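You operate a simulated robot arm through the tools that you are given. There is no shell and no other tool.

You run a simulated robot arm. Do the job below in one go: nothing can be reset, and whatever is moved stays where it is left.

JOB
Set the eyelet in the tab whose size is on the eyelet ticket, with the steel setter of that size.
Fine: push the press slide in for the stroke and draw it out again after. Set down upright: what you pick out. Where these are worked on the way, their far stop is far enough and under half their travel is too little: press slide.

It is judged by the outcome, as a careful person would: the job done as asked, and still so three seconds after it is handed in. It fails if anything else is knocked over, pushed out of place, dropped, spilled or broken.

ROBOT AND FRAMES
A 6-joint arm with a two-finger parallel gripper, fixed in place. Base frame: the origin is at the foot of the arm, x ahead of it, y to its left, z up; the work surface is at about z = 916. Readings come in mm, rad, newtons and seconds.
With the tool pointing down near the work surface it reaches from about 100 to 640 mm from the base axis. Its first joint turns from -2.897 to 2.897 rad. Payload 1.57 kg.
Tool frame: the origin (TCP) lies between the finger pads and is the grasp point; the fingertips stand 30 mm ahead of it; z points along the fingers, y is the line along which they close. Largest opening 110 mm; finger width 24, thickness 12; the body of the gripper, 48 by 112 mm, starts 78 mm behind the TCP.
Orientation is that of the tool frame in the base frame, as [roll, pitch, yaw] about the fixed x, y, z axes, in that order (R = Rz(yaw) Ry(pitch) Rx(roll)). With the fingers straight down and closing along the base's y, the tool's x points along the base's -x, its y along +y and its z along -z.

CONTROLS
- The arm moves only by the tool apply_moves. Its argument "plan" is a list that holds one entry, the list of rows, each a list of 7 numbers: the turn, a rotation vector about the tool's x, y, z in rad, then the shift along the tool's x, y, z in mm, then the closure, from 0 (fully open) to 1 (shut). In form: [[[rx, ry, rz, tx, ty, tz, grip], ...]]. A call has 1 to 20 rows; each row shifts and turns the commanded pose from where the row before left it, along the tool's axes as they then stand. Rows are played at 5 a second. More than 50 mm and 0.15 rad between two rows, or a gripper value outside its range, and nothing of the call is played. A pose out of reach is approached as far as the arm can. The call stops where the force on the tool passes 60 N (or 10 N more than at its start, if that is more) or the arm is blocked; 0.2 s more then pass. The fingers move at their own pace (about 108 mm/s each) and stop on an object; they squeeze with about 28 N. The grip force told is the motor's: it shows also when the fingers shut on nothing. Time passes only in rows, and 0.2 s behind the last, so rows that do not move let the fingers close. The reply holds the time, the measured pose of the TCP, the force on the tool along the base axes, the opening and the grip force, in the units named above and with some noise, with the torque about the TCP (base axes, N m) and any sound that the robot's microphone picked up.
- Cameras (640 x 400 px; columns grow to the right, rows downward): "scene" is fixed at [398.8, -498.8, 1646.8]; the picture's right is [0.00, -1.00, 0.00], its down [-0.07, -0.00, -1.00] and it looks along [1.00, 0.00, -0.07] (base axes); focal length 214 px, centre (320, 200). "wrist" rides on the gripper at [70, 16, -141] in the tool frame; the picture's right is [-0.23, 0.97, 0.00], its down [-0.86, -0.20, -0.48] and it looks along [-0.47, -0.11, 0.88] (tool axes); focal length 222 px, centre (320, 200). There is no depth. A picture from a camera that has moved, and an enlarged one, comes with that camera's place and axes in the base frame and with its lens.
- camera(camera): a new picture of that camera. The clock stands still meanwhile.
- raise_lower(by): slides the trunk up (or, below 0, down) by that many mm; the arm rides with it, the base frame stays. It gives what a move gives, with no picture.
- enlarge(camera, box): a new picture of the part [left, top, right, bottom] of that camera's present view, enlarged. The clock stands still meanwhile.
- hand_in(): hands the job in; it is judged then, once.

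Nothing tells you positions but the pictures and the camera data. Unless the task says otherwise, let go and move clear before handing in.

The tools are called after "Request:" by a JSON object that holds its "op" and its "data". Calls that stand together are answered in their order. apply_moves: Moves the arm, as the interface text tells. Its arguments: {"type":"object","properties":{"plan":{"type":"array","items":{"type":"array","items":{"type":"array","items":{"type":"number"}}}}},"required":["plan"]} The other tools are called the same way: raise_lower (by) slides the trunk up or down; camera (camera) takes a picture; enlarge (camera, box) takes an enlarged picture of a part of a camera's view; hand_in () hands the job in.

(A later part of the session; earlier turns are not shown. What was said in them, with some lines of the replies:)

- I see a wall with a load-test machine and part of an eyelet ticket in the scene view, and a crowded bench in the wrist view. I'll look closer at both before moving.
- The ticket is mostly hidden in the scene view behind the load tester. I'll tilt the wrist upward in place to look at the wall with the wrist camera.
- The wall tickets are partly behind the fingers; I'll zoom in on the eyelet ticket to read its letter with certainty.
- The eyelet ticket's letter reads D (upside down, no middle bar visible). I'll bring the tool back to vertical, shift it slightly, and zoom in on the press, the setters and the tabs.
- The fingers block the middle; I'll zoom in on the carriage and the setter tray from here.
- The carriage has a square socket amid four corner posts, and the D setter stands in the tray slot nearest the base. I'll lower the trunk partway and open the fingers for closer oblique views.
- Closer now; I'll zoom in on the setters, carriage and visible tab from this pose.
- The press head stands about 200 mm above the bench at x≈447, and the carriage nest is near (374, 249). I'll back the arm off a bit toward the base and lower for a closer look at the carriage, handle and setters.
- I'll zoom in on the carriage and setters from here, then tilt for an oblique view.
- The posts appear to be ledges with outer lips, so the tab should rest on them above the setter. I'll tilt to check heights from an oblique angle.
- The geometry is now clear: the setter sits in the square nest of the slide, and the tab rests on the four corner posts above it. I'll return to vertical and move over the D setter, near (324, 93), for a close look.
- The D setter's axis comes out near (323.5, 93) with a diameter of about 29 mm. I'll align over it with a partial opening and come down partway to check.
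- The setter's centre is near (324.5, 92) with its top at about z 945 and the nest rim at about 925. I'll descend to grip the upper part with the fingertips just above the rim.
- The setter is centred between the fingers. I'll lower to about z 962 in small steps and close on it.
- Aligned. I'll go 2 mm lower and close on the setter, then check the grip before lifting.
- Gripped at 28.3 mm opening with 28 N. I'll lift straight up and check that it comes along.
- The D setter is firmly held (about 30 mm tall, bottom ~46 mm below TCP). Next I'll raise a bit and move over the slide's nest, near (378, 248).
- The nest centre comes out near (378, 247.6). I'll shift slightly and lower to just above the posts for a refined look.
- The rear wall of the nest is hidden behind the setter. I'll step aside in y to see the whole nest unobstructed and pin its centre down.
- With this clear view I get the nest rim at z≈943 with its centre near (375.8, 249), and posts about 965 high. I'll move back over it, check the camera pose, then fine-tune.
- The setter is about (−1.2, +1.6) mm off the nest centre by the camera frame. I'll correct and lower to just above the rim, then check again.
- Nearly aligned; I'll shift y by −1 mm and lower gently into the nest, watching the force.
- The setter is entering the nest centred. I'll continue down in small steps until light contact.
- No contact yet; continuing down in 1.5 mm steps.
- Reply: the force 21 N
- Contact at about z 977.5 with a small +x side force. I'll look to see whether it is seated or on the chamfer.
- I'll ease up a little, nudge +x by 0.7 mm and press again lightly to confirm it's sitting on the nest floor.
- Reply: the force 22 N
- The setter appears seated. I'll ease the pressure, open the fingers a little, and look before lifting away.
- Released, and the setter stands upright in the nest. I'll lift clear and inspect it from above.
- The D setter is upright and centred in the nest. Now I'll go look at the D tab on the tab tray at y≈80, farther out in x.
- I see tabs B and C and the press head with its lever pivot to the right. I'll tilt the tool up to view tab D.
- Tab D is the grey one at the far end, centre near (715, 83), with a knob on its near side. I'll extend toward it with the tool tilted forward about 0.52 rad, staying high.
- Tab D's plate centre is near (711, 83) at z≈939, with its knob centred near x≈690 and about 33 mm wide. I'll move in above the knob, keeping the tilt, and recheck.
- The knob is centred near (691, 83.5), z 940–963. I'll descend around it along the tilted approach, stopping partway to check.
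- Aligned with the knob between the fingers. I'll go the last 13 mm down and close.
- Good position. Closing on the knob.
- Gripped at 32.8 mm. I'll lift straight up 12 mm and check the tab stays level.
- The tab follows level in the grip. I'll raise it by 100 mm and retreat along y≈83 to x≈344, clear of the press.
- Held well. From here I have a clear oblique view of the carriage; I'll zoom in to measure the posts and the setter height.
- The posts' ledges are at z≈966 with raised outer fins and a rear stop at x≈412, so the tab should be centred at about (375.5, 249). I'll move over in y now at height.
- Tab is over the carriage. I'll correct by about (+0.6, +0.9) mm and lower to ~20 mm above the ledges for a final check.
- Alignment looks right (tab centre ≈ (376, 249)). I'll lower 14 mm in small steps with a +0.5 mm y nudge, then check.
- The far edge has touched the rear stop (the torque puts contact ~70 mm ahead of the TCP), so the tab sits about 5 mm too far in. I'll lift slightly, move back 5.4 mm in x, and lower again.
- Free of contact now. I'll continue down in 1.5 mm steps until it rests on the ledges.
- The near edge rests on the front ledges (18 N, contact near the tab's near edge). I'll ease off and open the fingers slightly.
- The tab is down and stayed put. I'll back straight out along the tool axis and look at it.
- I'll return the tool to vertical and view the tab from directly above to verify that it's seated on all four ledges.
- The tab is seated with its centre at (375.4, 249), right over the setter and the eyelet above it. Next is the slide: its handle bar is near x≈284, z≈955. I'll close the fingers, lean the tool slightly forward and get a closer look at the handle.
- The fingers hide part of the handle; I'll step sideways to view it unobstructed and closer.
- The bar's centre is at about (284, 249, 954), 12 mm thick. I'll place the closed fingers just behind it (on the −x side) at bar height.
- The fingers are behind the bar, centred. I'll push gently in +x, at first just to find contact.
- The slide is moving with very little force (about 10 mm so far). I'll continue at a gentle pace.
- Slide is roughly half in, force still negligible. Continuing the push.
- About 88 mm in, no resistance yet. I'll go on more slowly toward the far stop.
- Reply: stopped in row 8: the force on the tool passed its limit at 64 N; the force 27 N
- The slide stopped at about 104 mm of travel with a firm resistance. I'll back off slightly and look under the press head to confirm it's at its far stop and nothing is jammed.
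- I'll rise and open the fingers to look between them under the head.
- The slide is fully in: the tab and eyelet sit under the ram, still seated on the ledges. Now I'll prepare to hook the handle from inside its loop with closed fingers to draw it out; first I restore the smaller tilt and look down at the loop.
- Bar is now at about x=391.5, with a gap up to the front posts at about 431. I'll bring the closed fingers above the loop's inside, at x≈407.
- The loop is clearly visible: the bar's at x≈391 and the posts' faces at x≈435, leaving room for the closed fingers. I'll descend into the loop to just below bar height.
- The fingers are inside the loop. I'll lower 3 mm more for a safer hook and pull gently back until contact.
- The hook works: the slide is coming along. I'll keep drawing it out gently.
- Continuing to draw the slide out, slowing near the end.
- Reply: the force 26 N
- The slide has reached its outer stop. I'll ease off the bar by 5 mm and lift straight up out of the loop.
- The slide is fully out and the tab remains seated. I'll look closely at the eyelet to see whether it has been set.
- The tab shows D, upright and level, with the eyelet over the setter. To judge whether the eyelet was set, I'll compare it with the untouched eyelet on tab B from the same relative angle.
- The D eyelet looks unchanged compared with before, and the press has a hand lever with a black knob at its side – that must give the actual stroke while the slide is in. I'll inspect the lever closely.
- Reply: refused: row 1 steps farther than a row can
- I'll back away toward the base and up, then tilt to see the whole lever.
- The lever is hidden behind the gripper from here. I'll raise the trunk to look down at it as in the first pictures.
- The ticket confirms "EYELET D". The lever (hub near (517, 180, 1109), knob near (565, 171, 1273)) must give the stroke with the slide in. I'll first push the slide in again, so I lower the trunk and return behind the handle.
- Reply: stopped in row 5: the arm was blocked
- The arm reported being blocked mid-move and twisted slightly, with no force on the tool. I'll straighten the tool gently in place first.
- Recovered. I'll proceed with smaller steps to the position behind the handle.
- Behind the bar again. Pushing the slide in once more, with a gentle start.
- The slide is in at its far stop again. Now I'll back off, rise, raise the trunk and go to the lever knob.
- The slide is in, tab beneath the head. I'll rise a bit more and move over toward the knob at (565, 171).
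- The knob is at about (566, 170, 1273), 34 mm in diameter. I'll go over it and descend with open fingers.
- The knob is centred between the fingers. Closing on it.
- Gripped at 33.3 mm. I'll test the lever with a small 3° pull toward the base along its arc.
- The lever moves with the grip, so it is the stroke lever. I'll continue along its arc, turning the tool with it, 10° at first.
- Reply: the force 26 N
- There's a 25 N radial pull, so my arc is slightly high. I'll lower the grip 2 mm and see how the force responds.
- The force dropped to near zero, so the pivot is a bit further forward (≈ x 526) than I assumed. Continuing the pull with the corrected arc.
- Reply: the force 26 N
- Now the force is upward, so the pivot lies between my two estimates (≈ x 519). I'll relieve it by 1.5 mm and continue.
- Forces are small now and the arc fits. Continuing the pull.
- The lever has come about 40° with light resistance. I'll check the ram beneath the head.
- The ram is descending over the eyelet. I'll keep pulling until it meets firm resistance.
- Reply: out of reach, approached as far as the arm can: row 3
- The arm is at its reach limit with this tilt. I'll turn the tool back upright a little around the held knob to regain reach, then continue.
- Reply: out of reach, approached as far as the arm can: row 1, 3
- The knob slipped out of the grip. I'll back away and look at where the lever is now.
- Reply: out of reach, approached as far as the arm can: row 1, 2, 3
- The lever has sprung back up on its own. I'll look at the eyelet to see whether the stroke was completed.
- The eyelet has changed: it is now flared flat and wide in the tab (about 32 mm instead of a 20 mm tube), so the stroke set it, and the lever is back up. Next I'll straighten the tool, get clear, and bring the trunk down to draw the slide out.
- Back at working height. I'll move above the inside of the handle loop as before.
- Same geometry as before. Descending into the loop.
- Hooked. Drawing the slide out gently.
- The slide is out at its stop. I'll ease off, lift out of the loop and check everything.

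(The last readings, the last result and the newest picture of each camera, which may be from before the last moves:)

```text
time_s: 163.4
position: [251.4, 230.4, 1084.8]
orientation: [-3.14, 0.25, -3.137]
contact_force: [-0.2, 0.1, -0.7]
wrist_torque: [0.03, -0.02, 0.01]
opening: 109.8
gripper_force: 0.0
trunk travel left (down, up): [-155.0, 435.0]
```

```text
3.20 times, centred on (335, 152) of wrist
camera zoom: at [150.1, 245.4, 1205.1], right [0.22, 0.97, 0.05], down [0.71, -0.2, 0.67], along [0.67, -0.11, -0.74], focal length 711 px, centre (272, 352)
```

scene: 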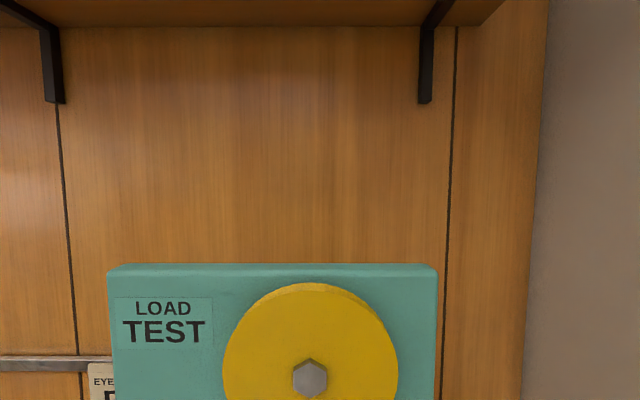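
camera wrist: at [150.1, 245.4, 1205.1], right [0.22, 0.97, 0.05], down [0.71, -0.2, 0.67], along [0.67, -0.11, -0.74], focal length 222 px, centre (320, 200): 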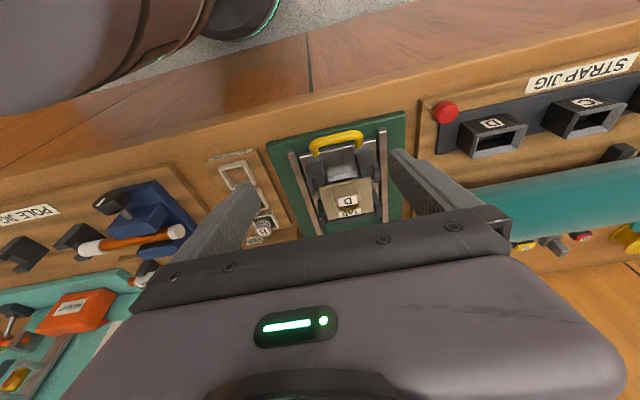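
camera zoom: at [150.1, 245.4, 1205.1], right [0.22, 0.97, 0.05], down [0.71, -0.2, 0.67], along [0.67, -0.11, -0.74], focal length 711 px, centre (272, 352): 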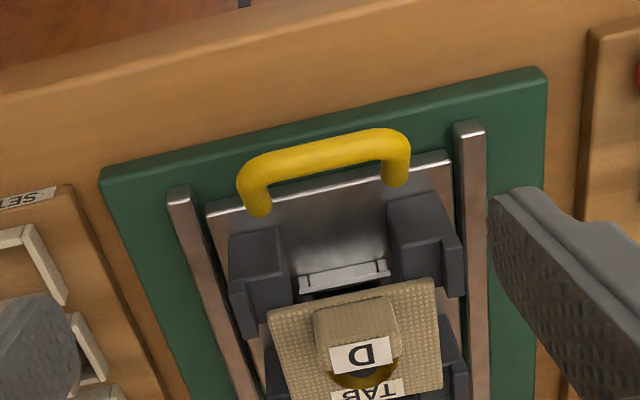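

The slide is out with the tab still seated. I'll take a final top view to confirm the set eyelet and overall order.

Request:
{"op": "apply_moves", "data": {"plan": [[[0, 0.06, 0, 0, 0, -10, 0], [0, 0.06, 0, 0, 0, -10, 0], [0, 0.06, 0, -15, 0, 0, 0], [0, 0.07, 0, -15, 0, 0, 0], [0, 0, 0, -15, 0, 0, 0], [0, 0, 0, -15, 0, 0, 0], [0, 0, 0, 0, 0, 0, 0]]]}}

Request:
{"op": "camera", "data": {"camera": "wrist"}}

Request:
{"op": "enlarge", "data": {"camera": "wrist", "box": [280, 110, 400, 210]}}

```text
time_s: 165.0
position: [307.0, 230.9, 1104.5]
orientation: [-3.14, -0.002, -3.139]
contact_force: [-0.3, -0.3, 0.1]
wrist_torque: [0.0, 0.01, -0.01]
opening: 110.0
gripper_force: 0.0
trunk travel left (down, up): [-155.0, 435.0]
```

```text
taken
camera wrist: at [238.6, 245.6, 1248.0], right [0.23, 0.97, 0.0], down [0.86, -0.2, 0.48], along [0.47, -0.11, -0.88], focal length 222 px, centre (320, 200)
```

wrist: 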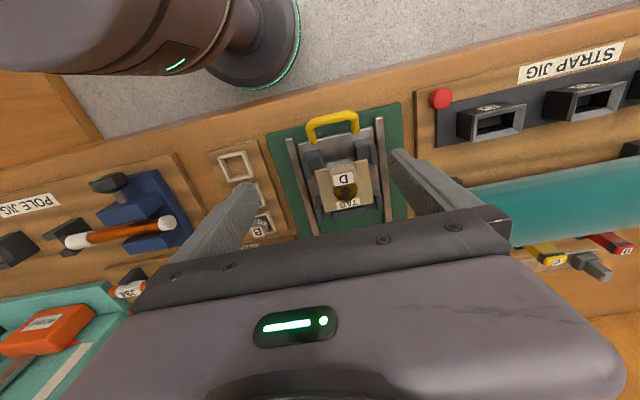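

```text
4.00 times, centred on (340, 160) of wrist
camera zoom: at [238.6, 245.6, 1248.0], right [0.23, 0.97, 0.0], down [0.86, -0.2, 0.48], along [0.47, -0.11, -0.88], focal length 888 px, centre (240, 360)
```

zoom: 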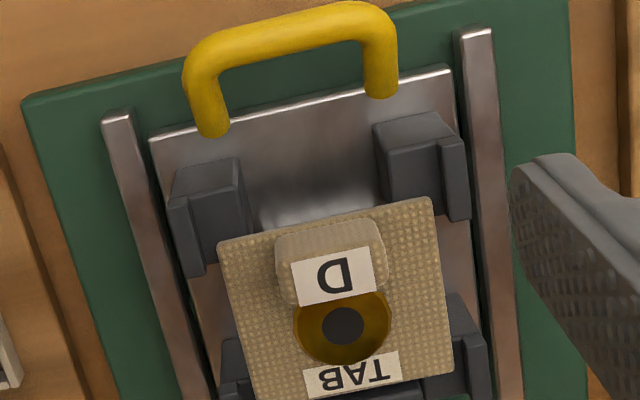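

The D eyelet is clearly flared and set, the tab sits upright on the slide, and the slide is out. I'll move clear upward and check the lever and surroundings once more before handing in.

Request:
{"op": "raise_lower", "data": {"by": 400}}

Request:
{"op": "apply_moves", "data": {"plan": [[[0, -0.1, 0, 0, 0, 0, 0], [0, -0.1, 0, 0, 0, 0, 0], [0, -0.1, 0, 0, 0, 0, 0], [0, 0, 0, 0, 0, 0, 0]]]}}

Request:
{"op": "camera", "data": {"camera": "wrist"}}

Request:
{"op": "enlarge", "data": {"camera": "wrist", "box": [180, 30, 420, 230]}}

```text
time_s: 168.8
position: [306.8, 231.3, 1505.8]
orientation: [-3.14, 0.0, -3.14]
contact_force: [0.0, 0.2, -0.1]
wrist_torque: [0.04, -0.01, -0.02]
opening: 109.9
gripper_force: 0.1
trunk travel left (down, up): [-555.0, 35.0]
```

```text
time_s: 169.8
position: [307.3, 231.4, 1506.0]
orientation: [-3.141, 0.3, -3.14]
contact_force: [-0.4, -0.7, 0.2]
wrist_torque: [0.03, 0.0, 0.01]
opening: 110.0
gripper_force: 0.1
trunk travel left (down, up): [-555.0, 35.0]
```

```text
taken
camera wrist: at [199.7, 245.6, 1621.2], right [0.21, 0.97, 0.07], down [0.68, -0.2, 0.71], along [0.7, -0.11, -0.7], focal length 222 px, centre (320, 200)
```

wrist: 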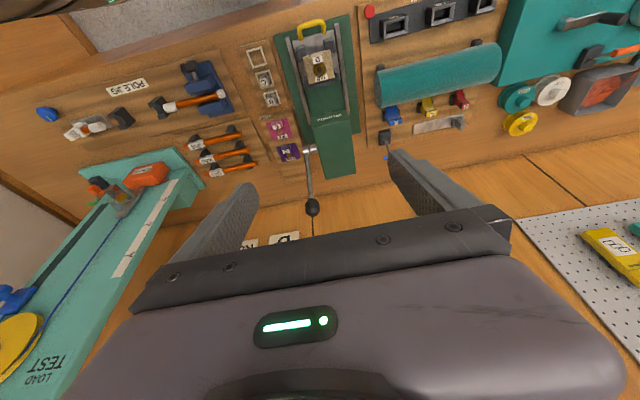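

```text
2.00 times, centred on (300, 130) of wrist
camera zoom: at [199.7, 245.6, 1621.2], right [0.21, 0.97, 0.07], down [0.68, -0.2, 0.71], along [0.7, -0.11, -0.7], focal length 444 px, centre (360, 340)
```

zoom: 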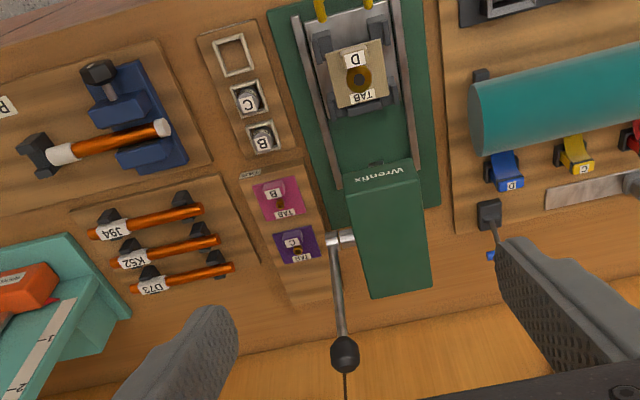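

Everything is in order: the D eyelet is set in its tab over the D setter, and both stand upright on the slide. The slide is drawn out, the lever is back up, nothing else has been disturbed, and the arm is clear. Handing in.

Request:
{"op": "hand_in", "data": {}}

```text
The job is handed in.
```

The eyelet is set in the D tab with the D steel setter, as the eyelet ticket asks, and the job is handed in.

- **Placing:** I stood the D setter upright in the slide's nest and laid the D tab on the slide's four posts above it.
- **Stroke:** I pushed the slide in to its far stop and pulled the press lever down. In the pictures the eyelet went from a narrow tube to a wide flat flange.
- **Extra slide movement:** I first pushed the slide in and drew it out without working the lever, and the eyelet did not change. I then did it again with the lever.
- **Lever slip:** Near the bottom of the pull the knob slipped out of the gripper and the lever sprang back up by itself. The eyelet was already flared by then.
- **Final state:** The slide is drawn out to its stop and the lever is up. The tab and setter are still on the slide, because the job did not ask for them to be put back. Nothing else looked moved, and the arm is clear.
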